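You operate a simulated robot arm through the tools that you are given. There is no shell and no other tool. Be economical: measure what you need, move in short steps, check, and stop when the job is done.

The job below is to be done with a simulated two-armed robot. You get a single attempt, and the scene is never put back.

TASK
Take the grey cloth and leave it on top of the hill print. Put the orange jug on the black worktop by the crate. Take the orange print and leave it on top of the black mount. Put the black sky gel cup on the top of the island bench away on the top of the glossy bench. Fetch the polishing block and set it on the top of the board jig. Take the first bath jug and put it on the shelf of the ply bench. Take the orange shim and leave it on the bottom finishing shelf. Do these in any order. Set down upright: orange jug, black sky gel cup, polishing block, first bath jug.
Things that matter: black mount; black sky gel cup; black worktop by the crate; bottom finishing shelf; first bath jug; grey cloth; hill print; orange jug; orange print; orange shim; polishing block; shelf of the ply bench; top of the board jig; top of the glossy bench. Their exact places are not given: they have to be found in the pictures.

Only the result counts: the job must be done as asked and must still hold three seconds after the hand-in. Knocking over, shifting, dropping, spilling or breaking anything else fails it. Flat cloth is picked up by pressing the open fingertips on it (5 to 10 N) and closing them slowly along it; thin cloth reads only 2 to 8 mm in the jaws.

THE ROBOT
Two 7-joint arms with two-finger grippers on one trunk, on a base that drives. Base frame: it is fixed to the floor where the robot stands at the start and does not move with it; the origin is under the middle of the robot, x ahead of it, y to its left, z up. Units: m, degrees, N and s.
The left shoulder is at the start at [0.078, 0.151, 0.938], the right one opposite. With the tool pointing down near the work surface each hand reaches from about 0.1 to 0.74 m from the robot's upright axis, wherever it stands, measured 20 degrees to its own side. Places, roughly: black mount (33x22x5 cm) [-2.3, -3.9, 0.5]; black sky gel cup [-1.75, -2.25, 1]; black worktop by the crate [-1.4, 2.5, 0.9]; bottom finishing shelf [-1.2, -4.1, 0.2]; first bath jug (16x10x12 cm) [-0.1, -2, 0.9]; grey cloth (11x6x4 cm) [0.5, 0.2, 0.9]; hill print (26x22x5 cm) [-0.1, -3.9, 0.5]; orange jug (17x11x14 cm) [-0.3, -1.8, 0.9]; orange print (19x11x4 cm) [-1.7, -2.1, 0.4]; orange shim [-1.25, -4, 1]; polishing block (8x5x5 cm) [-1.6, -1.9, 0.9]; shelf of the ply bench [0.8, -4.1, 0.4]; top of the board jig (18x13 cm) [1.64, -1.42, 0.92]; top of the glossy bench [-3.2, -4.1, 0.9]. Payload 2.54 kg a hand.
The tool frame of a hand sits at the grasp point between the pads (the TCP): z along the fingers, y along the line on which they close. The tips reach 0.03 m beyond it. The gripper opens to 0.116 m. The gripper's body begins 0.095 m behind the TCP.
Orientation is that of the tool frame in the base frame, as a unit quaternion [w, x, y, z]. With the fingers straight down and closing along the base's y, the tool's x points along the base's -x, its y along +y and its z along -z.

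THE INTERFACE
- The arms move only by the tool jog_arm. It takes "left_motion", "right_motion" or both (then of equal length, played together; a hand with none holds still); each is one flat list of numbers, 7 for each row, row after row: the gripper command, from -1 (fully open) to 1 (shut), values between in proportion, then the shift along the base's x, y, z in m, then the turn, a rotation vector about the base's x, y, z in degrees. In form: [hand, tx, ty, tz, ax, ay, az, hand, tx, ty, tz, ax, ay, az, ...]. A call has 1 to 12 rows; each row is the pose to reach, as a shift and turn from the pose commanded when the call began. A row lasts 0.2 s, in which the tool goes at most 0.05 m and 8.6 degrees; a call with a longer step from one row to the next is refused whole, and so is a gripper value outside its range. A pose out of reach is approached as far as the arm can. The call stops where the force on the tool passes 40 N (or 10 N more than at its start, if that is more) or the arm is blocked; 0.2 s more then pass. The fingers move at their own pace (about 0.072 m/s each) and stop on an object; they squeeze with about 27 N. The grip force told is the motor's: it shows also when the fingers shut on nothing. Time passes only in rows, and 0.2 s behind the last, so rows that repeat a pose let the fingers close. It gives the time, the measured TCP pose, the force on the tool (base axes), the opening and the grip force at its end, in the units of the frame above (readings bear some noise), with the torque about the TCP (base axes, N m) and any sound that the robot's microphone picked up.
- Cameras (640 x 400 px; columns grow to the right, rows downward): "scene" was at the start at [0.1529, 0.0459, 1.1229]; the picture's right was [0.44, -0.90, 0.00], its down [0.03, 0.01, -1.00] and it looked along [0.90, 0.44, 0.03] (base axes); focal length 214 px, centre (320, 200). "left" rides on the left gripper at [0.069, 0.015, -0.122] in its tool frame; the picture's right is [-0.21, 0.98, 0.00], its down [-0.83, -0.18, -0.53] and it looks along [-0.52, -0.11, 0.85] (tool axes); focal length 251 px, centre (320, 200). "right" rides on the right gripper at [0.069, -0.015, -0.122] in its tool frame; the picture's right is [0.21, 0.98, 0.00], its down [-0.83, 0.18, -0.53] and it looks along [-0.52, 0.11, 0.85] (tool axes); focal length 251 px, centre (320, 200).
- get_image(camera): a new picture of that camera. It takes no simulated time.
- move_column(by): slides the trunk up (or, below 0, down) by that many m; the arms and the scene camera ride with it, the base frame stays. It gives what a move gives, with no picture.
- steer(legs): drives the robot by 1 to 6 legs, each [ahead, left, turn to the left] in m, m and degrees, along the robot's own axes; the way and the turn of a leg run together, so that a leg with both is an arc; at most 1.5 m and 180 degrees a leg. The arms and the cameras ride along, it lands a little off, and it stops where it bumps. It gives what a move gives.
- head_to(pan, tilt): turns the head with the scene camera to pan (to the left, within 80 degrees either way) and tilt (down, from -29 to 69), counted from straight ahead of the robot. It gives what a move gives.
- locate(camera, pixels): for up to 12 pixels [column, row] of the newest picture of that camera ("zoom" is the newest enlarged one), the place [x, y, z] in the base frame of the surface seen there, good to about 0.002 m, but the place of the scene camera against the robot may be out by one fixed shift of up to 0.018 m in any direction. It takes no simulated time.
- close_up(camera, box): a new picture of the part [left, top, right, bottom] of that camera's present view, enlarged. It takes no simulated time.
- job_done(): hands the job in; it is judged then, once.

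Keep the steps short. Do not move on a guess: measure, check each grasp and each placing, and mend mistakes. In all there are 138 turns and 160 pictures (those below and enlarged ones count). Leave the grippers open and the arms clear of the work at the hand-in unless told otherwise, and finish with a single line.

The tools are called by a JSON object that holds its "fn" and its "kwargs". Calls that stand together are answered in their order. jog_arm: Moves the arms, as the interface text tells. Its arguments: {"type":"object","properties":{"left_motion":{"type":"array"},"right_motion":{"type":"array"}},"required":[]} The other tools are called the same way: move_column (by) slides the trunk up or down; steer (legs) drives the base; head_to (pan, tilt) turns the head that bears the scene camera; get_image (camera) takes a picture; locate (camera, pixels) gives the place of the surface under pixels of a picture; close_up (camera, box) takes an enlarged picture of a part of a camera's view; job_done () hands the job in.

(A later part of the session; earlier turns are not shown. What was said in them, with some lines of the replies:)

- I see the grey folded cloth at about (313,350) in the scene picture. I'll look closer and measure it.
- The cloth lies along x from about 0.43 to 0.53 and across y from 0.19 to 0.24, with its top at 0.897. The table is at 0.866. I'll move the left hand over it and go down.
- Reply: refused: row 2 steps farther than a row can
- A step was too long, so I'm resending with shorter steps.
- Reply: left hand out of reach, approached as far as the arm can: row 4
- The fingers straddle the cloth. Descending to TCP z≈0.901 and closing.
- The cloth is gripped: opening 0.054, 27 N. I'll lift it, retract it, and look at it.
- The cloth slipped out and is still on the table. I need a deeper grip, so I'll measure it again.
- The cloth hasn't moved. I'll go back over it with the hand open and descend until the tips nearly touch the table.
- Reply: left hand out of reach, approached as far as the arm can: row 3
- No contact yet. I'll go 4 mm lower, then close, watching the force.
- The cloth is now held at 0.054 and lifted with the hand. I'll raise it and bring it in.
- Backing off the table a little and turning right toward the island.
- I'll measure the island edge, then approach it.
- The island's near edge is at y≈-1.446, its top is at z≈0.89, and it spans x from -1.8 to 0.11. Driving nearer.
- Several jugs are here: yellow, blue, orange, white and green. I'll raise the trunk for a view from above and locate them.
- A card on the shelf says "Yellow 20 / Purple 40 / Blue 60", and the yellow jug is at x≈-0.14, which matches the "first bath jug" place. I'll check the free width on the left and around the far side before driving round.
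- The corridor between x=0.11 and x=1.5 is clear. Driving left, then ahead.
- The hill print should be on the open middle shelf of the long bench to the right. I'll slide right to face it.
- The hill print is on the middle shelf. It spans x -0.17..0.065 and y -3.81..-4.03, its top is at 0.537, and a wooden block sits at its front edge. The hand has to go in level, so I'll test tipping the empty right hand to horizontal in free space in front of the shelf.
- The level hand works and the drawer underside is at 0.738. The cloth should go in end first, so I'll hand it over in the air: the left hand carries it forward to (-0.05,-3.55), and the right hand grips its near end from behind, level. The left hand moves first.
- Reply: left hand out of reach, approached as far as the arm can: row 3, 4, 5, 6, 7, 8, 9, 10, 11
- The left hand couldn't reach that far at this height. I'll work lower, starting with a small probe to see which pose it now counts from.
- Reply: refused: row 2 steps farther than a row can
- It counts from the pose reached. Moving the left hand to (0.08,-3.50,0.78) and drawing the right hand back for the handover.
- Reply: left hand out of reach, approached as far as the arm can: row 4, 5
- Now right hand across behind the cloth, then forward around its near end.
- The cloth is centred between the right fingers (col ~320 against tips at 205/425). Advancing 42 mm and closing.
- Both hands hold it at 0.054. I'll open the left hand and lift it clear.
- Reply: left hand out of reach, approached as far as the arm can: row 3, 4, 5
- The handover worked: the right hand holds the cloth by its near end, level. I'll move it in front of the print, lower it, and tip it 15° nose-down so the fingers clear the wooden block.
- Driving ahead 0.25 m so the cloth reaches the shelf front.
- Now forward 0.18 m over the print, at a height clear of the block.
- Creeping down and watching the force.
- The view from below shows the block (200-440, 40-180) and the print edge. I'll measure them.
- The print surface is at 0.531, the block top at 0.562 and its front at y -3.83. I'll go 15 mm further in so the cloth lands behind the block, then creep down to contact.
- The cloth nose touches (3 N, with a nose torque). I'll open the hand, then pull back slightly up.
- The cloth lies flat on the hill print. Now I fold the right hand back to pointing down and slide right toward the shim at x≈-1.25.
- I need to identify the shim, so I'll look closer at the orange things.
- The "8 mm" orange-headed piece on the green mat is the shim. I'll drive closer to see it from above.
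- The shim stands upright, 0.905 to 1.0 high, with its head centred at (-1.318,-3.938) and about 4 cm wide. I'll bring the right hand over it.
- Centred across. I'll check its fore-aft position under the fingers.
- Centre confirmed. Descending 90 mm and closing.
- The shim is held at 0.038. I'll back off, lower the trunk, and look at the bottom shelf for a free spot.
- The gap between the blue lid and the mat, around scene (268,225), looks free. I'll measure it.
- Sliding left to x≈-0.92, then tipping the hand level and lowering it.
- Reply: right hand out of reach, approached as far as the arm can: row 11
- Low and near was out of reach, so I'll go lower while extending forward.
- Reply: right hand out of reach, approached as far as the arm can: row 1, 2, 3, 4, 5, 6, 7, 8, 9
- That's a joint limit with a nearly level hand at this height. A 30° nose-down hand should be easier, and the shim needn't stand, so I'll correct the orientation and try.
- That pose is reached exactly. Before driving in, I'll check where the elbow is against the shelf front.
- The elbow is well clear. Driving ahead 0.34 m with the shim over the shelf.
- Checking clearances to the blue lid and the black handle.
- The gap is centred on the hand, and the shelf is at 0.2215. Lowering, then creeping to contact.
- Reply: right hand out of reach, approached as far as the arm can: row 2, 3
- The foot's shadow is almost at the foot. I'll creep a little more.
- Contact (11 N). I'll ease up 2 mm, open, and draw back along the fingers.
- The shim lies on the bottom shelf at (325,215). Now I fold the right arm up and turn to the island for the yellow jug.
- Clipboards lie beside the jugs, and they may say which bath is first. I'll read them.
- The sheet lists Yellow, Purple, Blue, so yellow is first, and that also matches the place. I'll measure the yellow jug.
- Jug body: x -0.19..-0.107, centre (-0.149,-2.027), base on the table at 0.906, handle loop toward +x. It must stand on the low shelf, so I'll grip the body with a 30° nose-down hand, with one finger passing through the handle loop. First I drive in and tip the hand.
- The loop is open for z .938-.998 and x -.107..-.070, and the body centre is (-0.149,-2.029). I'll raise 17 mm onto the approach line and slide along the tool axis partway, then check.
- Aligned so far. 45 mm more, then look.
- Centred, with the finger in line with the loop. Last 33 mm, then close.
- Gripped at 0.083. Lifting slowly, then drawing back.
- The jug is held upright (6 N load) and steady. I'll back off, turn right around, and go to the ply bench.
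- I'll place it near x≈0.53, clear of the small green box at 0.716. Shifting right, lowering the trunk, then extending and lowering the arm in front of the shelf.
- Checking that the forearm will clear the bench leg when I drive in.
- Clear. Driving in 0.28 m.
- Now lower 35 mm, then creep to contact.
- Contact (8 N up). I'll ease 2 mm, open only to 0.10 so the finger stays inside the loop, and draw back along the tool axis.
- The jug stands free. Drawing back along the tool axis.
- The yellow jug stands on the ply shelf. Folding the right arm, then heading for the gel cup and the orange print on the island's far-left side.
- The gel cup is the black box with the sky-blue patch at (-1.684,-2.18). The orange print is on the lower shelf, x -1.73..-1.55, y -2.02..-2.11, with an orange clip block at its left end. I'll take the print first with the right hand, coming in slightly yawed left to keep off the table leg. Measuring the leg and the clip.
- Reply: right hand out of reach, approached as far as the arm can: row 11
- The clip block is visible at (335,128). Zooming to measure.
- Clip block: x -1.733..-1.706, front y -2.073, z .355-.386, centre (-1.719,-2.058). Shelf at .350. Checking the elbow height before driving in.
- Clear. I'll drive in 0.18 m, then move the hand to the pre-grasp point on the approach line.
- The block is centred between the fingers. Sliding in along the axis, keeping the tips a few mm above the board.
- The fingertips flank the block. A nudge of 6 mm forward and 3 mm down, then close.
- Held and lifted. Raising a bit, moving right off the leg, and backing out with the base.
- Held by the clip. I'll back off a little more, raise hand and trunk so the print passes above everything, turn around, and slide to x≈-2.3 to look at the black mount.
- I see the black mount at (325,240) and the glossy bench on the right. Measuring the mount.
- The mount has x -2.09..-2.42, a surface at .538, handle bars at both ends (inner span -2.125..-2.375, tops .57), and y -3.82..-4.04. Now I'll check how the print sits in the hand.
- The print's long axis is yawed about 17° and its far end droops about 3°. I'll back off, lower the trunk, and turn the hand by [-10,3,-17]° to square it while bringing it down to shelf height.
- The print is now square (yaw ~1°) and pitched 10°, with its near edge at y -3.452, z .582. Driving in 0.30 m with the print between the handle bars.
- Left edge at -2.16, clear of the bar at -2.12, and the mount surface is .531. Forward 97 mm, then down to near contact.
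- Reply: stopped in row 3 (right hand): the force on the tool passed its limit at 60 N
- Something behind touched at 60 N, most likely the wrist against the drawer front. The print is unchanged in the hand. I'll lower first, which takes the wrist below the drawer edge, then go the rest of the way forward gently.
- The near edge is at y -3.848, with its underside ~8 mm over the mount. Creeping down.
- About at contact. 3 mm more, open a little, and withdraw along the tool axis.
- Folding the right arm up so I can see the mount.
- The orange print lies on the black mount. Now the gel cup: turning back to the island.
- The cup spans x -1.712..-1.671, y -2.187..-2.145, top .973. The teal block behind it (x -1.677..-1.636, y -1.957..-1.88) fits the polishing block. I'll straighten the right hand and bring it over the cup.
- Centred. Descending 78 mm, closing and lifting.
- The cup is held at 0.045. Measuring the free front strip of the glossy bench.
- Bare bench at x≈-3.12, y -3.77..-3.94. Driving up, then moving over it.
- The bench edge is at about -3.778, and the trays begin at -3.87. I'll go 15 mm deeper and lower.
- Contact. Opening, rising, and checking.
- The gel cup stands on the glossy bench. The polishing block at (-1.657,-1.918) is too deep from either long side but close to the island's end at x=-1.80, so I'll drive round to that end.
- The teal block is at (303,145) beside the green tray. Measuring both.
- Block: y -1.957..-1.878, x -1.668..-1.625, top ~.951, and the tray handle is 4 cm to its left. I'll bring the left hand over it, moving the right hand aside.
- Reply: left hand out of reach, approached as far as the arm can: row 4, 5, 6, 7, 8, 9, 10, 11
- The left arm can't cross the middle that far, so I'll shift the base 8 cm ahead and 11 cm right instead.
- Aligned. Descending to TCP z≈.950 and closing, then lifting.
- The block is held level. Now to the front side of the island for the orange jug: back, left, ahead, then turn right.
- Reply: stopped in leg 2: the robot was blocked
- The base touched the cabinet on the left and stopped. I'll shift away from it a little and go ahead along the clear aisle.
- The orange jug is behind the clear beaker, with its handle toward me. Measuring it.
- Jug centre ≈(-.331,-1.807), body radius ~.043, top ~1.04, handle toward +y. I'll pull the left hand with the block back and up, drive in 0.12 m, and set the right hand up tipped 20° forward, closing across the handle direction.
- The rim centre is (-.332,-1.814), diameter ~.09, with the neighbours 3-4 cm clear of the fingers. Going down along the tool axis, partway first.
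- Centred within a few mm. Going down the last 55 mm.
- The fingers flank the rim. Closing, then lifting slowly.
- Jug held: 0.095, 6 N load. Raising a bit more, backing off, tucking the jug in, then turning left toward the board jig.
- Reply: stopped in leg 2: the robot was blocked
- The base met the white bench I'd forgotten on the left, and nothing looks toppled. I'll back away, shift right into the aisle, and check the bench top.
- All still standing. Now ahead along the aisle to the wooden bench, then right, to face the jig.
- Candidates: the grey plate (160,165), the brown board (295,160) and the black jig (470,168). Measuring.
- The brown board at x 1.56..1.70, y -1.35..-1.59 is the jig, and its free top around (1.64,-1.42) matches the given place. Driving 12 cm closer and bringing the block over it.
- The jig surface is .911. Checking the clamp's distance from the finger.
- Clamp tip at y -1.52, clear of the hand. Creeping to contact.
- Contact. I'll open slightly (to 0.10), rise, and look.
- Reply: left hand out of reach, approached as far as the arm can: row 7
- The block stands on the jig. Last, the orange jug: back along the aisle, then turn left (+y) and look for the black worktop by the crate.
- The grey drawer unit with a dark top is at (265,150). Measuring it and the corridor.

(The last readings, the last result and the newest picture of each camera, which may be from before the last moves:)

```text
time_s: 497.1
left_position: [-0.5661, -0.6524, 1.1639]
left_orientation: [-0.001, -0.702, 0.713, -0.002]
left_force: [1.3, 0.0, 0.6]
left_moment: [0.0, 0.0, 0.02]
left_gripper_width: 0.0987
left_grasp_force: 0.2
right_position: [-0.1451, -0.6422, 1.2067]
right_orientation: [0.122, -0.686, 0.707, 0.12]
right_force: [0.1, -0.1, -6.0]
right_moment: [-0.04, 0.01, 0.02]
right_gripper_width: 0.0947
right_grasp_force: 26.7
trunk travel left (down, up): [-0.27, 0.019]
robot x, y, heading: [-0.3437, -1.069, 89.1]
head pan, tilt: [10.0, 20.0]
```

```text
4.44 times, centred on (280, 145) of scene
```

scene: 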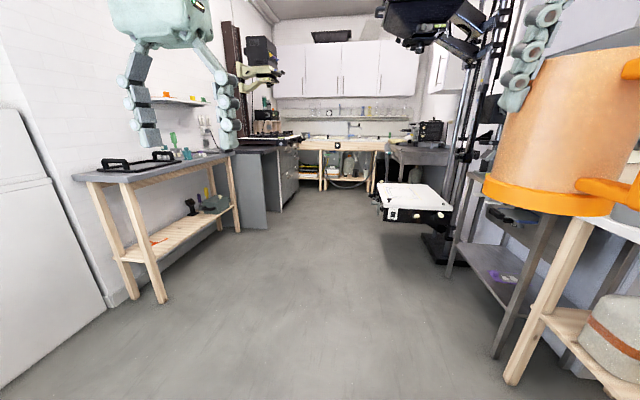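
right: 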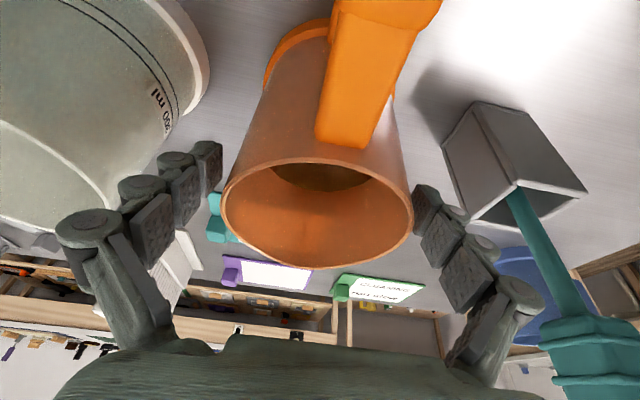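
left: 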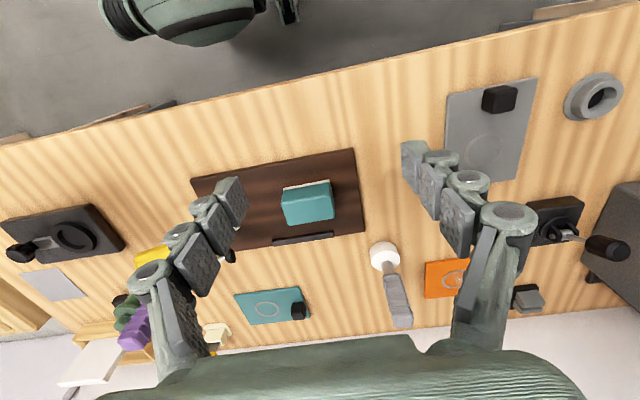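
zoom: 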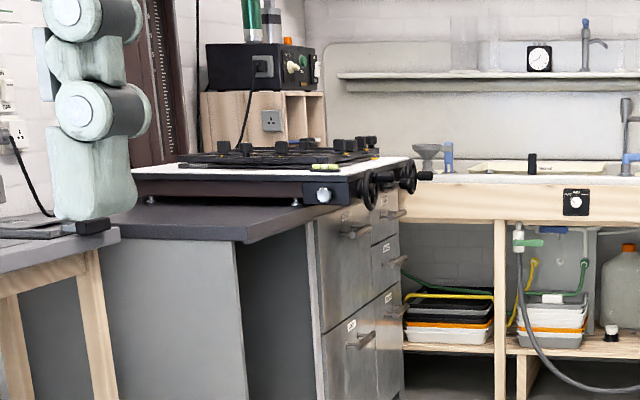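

The corridor is open between x≈-1.22 and -0.13. I'll shift left 0.3, drive up beside the worktop, and turn to face it.

{"fn": "steer", "kwargs": {"legs": [[0, 0.27, 1], [1.4, 0, 0], [1.35, 0, 0]]}}

{"fn": "head_to", "kwargs": {"pan": 50, "tilt": 20}}

{"fn": "get_image", "kwargs": {"camera": "scene"}}

```text
time_s: 513.2
left_position: [-0.8036, 2.0859, 1.1634]
left_orientation: [-0.002, -0.699, 0.715, -0.003]
left_force: [-0.4, -0.4, 0.6]
left_moment: [0.0, 0.01, -0.02]
left_gripper_width: 0.0987
left_grasp_force: 0.0
right_position: [-0.3837, 2.0948, 1.2067]
right_orientation: [0.123, -0.683, 0.71, 0.119]
right_force: [-0.6, 0.3, -6.0]
right_moment: [-0.02, 0.0, -0.01]
right_gripper_width: 0.0948
right_grasp_force: 26.7
trunk travel left (down, up): [-0.27, 0.019]
robot x, y, heading: [-0.5836, 1.67, 88.7]
head pan, tilt: [10.0, 20.0]
```

```text
time_s: 514.2
left_position: [-0.8033, 2.0864, 1.1624]
left_orientation: [-0.001, -0.699, 0.715, -0.002]
left_force: [-0.9, 0.3, 0.9]
left_moment: [-0.03, 0.02, -0.01]
left_gripper_width: 0.0985
left_grasp_force: 0.0
right_position: [-0.3827, 2.0945, 1.2069]
right_orientation: [0.123, -0.683, 0.71, 0.119]
right_force: [0.0, 0.4, -5.3]
right_moment: [-0.04, 0.03, 0.0]
right_gripper_width: 0.095
right_grasp_force: 26.9
trunk travel left (down, up): [-0.27, 0.019]
robot x, y, heading: [-0.5837, 1.6689, 88.4]
head pan, tilt: [50.0, 20.0]
```

```text
10 pictures are left
```

scene: 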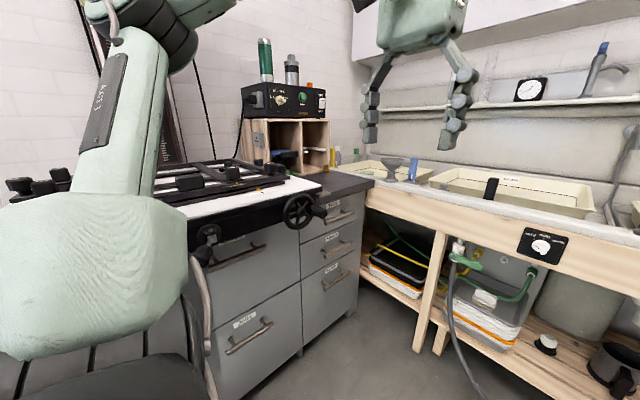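

The free piece of black worktop is at (345,182), in front of the wooden crate. Measuring it.

{"fn": "close_up", "kwargs": {"camera": "scene", "box": [270, 130, 390, 220]}}

{"fn": "locate", "kwargs": {"camera": "scene", "pixels": [[345, 182], [330, 178], [370, 180], [335, 196], [345, 172], [325, 190], [360, 175], [322, 185], [300, 175], [328, 150], [365, 185], [340, 165]]}}

```text
4.44 times, centred on (330, 175) of scene
```

zoom: 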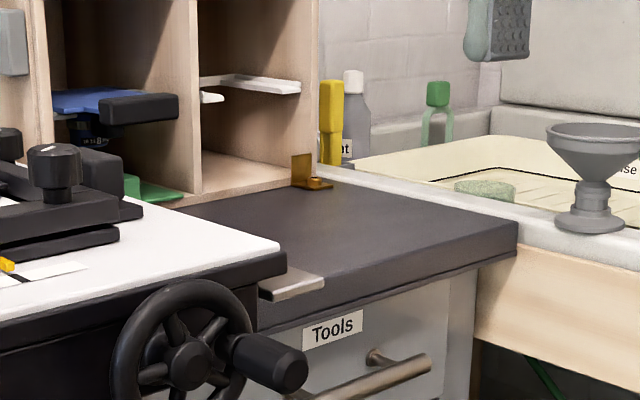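

```text
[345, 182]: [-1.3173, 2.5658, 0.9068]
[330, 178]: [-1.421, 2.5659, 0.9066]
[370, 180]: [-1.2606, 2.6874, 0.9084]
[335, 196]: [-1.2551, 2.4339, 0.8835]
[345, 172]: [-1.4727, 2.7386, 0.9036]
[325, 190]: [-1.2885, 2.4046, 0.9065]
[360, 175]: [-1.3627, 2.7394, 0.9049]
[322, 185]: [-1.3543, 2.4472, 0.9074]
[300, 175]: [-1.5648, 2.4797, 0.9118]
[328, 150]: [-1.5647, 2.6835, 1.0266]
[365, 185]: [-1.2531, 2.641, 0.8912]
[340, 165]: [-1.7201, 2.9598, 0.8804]
```

Free top: x -1.26..-1.52, y 2.41..2.70, z ~.90. I'll turn to face it, slide right, and move up.

{"fn": "steer", "kwargs": {"legs": [[0, 0, 91.6], [0, -0.58, 0], [0.2, 0, 0]]}}

{"fn": "get_image", "kwargs": {"camera": "right"}}

```text
time_s: 525.3
left_position: [-1.1956, 1.9895, 1.1636]
left_orientation: [-0.001, 1.0, 0.015, 0.003]
left_force: [-0.3, 0.4, -0.4]
left_moment: [0.01, -0.06, 0.02]
left_gripper_width: 0.0986
left_grasp_force: 0.0
right_position: [-1.2247, 2.4074, 1.2064]
right_orientation: [0.001, 0.985, 0.006, -0.17]
right_force: [-0.4, 0.2, -5.6]
right_moment: [0.01, -0.06, 0.01]
right_gripper_width: 0.0949
right_grasp_force: 27.7
trunk travel left (down, up): [-0.27, 0.019]
robot x, y, heading: [-0.7903, 2.2293, -178.9]
head pan, tilt: [50.0, 20.0]
```

```text
8 pictures are left
```

right: 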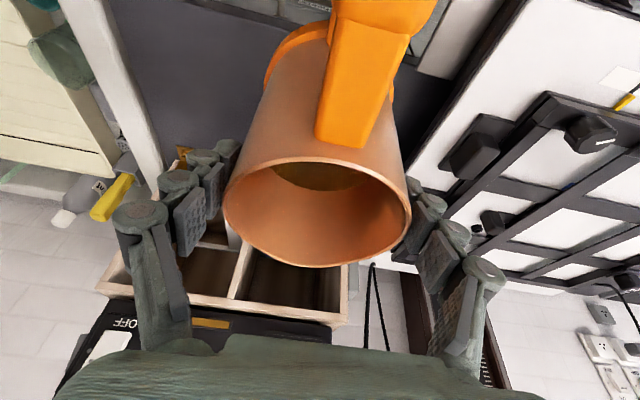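

Moving the jug over the free top, then lowering to just above it.

{"fn": "jog_arm", "kwargs": {"right_motion": [1, -0.02, 0.035, 0, 0, 0, 0, 1, -0.05, 0.07, 0, 0, 0, 0, 1, -0.08, 0.105, 0, 0, 0, 0, 1, -0.11, 0.135, 0, 0, 0, 0, 1, -0.145, 0.16, 0, 0, 0, 0, 1, -0.18, 0.163, -0.02, 0, 0, 0, 1, -0.18, 0.163, -0.06, 0, 0, 0, 1, -0.18, 0.163, -0.1, 0, 0, 0, 1, -0.18, 0.163, -0.14, 0, 0, 0, 1, -0.18, 0.163, -0.14, 0, 0, 0]}}

{"fn": "get_image", "kwargs": {"camera": "right"}}

{"fn": "locate", "kwargs": {"camera": "right", "pixels": [[200, 60], [180, 130], [430, 60], [440, 120], [280, 20], [230, 110], [420, 30], [200, 20], [450, 60], [150, 30]]}}

```text
time_s: 527.5
left_position: [-1.1941, 1.989, 1.1626]
left_orientation: [-0.001, 1.0, 0.014, 0.002]
left_force: [-0.3, -0.2, 0.3]
left_moment: [0.03, 0.0, -0.01]
left_gripper_width: 0.0984
left_grasp_force: 0.0
right_position: [-1.4036, 2.5703, 1.067]
right_orientation: [0.003, 0.985, 0.007, -0.171]
right_force: [0.5, 0.7, -5.5]
right_moment: [-0.01, 0.0, 0.0]
right_gripper_width: 0.0952
right_grasp_force: 26.8
trunk travel left (down, up): [-0.27, 0.019]
robot x, y, heading: [-0.7903, 2.2272, -178.8]
head pan, tilt: [50.0, 20.0]
```

```text
7 pictures are left
```

right: 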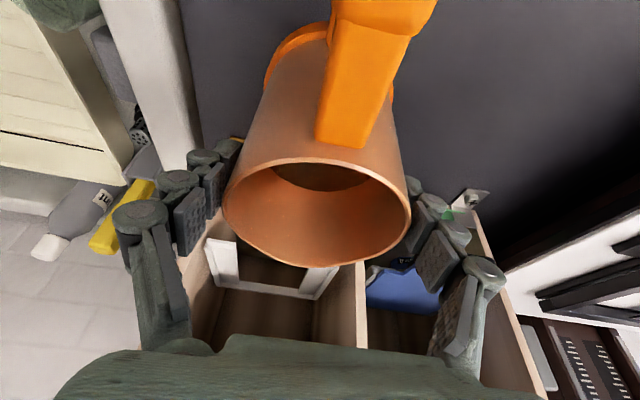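

```text
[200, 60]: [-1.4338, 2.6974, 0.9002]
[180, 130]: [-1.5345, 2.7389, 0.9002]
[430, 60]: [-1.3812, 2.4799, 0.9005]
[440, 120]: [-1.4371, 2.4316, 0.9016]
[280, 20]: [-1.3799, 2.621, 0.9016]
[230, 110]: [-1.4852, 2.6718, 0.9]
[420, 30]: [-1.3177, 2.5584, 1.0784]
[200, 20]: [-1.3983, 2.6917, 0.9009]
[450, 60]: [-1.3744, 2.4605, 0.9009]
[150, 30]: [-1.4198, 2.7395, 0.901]
```

Worktop at .900, clear all round. Lowering and creeping to contact.

{"fn": "jog_arm", "kwargs": {"right_motion": [1, 0, 0, -0.025, 0, 0, 0, 1, 0, 0, -0.042, 0, 0, 0, 1, 0, 0, -0.05, 0, 0, 0]}}

{"fn": "jog_arm", "kwargs": {"right_motion": [1, 0, 0, -0.003, 0, 0, 0, 1, 0, 0, -0.006, 0, 0, 0]}}

```text
time_s: 528.3
left_position: [-1.1941, 1.9903, 1.1636]
left_orientation: [-0.001, 1.0, 0.014, 0.003]
left_force: [0.2, 0.9, -0.3]
left_moment: [0.01, 0.01, 0.01]
left_gripper_width: 0.0988
left_grasp_force: 0.1
right_position: [-1.4036, 2.5707, 1.017]
right_orientation: [0.002, 0.985, 0.006, -0.17]
right_force: [-0.5, -1.0, -4.8]
right_moment: [0.05, -0.02, 0.02]
right_gripper_width: 0.0951
right_grasp_force: 26.6
trunk travel left (down, up): [-0.27, 0.019]
robot x, y, heading: [-0.7893, 2.2262, -178.3]
head pan, tilt: [50.0, 20.0]
```

```text
time_s: 528.9
left_position: [-1.193, 1.9886, 1.164]
left_orientation: [-0.001, 1.0, 0.015, 0.002]
left_force: [0.1, 0.3, 0.5]
left_moment: [-0.01, 0.01, -0.01]
left_gripper_width: 0.0988
left_grasp_force: 0.0
right_position: [-1.4034, 2.5721, 1.0134]
right_orientation: [0.002, 0.985, 0.005, -0.174]
right_force: [-2.7, 2.5, 10.2]
right_moment: [0.08, -0.32, 0.09]
right_gripper_width: 0.0952
right_grasp_force: 26.9
trunk travel left (down, up): [-0.27, 0.019]
robot x, y, heading: [-0.7928, 2.228, -178.6]
head pan, tilt: [50.0, 20.0]
```

Contact (10 N). Easing 2 mm, opening fully, and rising along the tool axis.

{"fn": "jog_arm", "kwargs": {"right_motion": [1, 0, 0, 0.003, 0, 0, 0, -0.3, 0, 0, 0.003, 0, 0, 0, -0.95, 0, 0, 0.003, 0, 0, 0, -0.95, 0, 0, 0.003, 0, 0, 0, -0.95, 0.008, 0, 0.025, 0, 0, 0, -0.95, 0.019, 0, 0.055, 0, 0, 0, -0.95, 0.034, 0, 0.095, 0, 0, 0, -0.95, 0.049, 0, 0.135, 0, 0, 0, -0.95, 0.06, 0, 0.165, 0, 0, 0, -0.95, 0.08, -0.02, 0.19, 0, 0, 0]}}

{"fn": "get_image", "kwargs": {"camera": "right"}}

```text
time_s: 531.1
left_position: [-1.1932, 1.9877, 1.163]
left_orientation: [-0.003, 1.0, 0.014, 0.002]
left_force: [0.3, 0.9, -0.3]
left_moment: [-0.01, 0.01, 0.01]
left_gripper_width: 0.0988
left_grasp_force: 0.1
right_position: [-1.3229, 2.5501, 1.1987]
right_orientation: [0.001, 0.985, 0.006, -0.171]
right_force: [0.3, 0.2, -0.3]
right_moment: [0.02, -0.01, 0.02]
right_gripper_width: 0.1133
right_grasp_force: 0.2
trunk travel left (down, up): [-0.27, 0.019]
robot x, y, heading: [-0.7913, 2.2307, -178.9]
head pan, tilt: [50.0, 20.0]
```

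```text
6 pictures are left
```

right: 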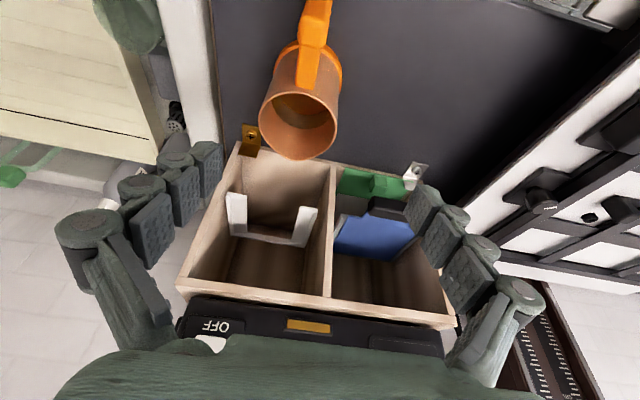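

The jug stands on the worktop by the crate. Backing off with open hands for a last look.

{"fn": "steer", "kwargs": {"legs": [[-0.25, 0, 0]]}}

{"fn": "jog_arm", "kwargs": {"left_motion": [-1, 0, 0, 0.01, 0, 0, 0, -1, 0, 0, 0.01, 0, 0, 0], "right_motion": [-1, 0.02, 0, 0, 0, 0, 0, -1, 0.03, 0, 0, 0, 0, 0]}}

{"fn": "head_to", "kwargs": {"pan": -20, "tilt": 25}}

{"fn": "get_image", "kwargs": {"camera": "scene"}}

```text
time_s: 533.0
left_position: [-0.9438, 1.9956, 1.1625]
left_orientation: [-0.002, 1.0, 0.014, 0.002]
left_force: [-0.1, 0.5, 0.5]
left_moment: [0.0, 0.02, -0.01]
left_gripper_width: 0.0987
left_grasp_force: 0.1
right_position: [-1.0713, 2.5569, 1.1989]
right_orientation: [0.002, 0.985, 0.006, -0.172]
right_force: [0.1, 0.2, -0.8]
right_moment: [0.0, 0.02, -0.01]
right_gripper_width: 0.1133
right_grasp_force: 0.1
trunk travel left (down, up): [-0.27, 0.019]
robot x, y, heading: [-0.5369, 2.2343, -178.8]
head pan, tilt: [50.0, 20.0]
```

```text
time_s: 533.6
left_position: [-0.9429, 1.995, 1.173]
left_orientation: [-0.001, 1.0, 0.013, 0.003]
left_force: [0.0, -0.5, 0.2]
left_moment: [-0.01, 0.0, 0.01]
left_gripper_width: 0.116
left_grasp_force: 0.0
right_position: [-1.043, 2.5552, 1.1981]
right_orientation: [0.001, 0.985, 0.006, -0.171]
right_force: [-0.1, 0.0, -0.2]
right_moment: [0.01, -0.01, -0.01]
right_gripper_width: 0.116
right_grasp_force: 0.0
trunk travel left (down, up): [-0.27, 0.019]
robot x, y, heading: [-0.5375, 2.2336, -178.5]
head pan, tilt: [50.0, 20.0]
```

```text
time_s: 535.0
left_position: [-0.9423, 1.9954, 1.1726]
left_orientation: [-0.001, 1.0, 0.013, 0.002]
left_force: [-0.1, 0.3, -0.2]
left_moment: [0.0, 0.03, 0.03]
left_gripper_width: 0.1156
left_grasp_force: 0.1
right_position: [-1.043, 2.5568, 1.1973]
right_orientation: [0.001, 0.985, 0.006, -0.171]
right_force: [-0.6, 0.5, 0.4]
right_moment: [0.01, -0.02, 0.01]
right_gripper_width: 0.1158
right_grasp_force: 0.0
trunk travel left (down, up): [-0.27, 0.019]
robot x, y, heading: [-0.5396, 2.2323, -178.6]
head pan, tilt: [-20.0, 25.0]
```

```text
5 pictures are left
```

scene: 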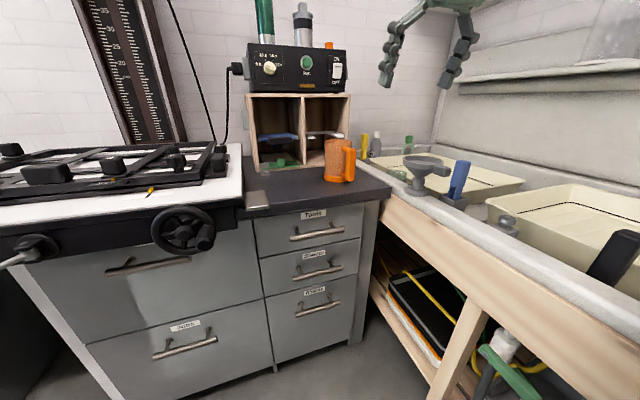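

The orange jug stands upright on the black worktop by the crate. Both hands are open and clear, and all seven items have been placed and checked. Handing in.

{"fn": "job_done", "kwargs": {}}

```text
The job is handed in.
```

All seven items were placed as asked and the job is handed in; the base bumped a cabinet and the white bench once each, and the wrist once hit the finishing-bench drawer, with nothing seen toppled or moved.
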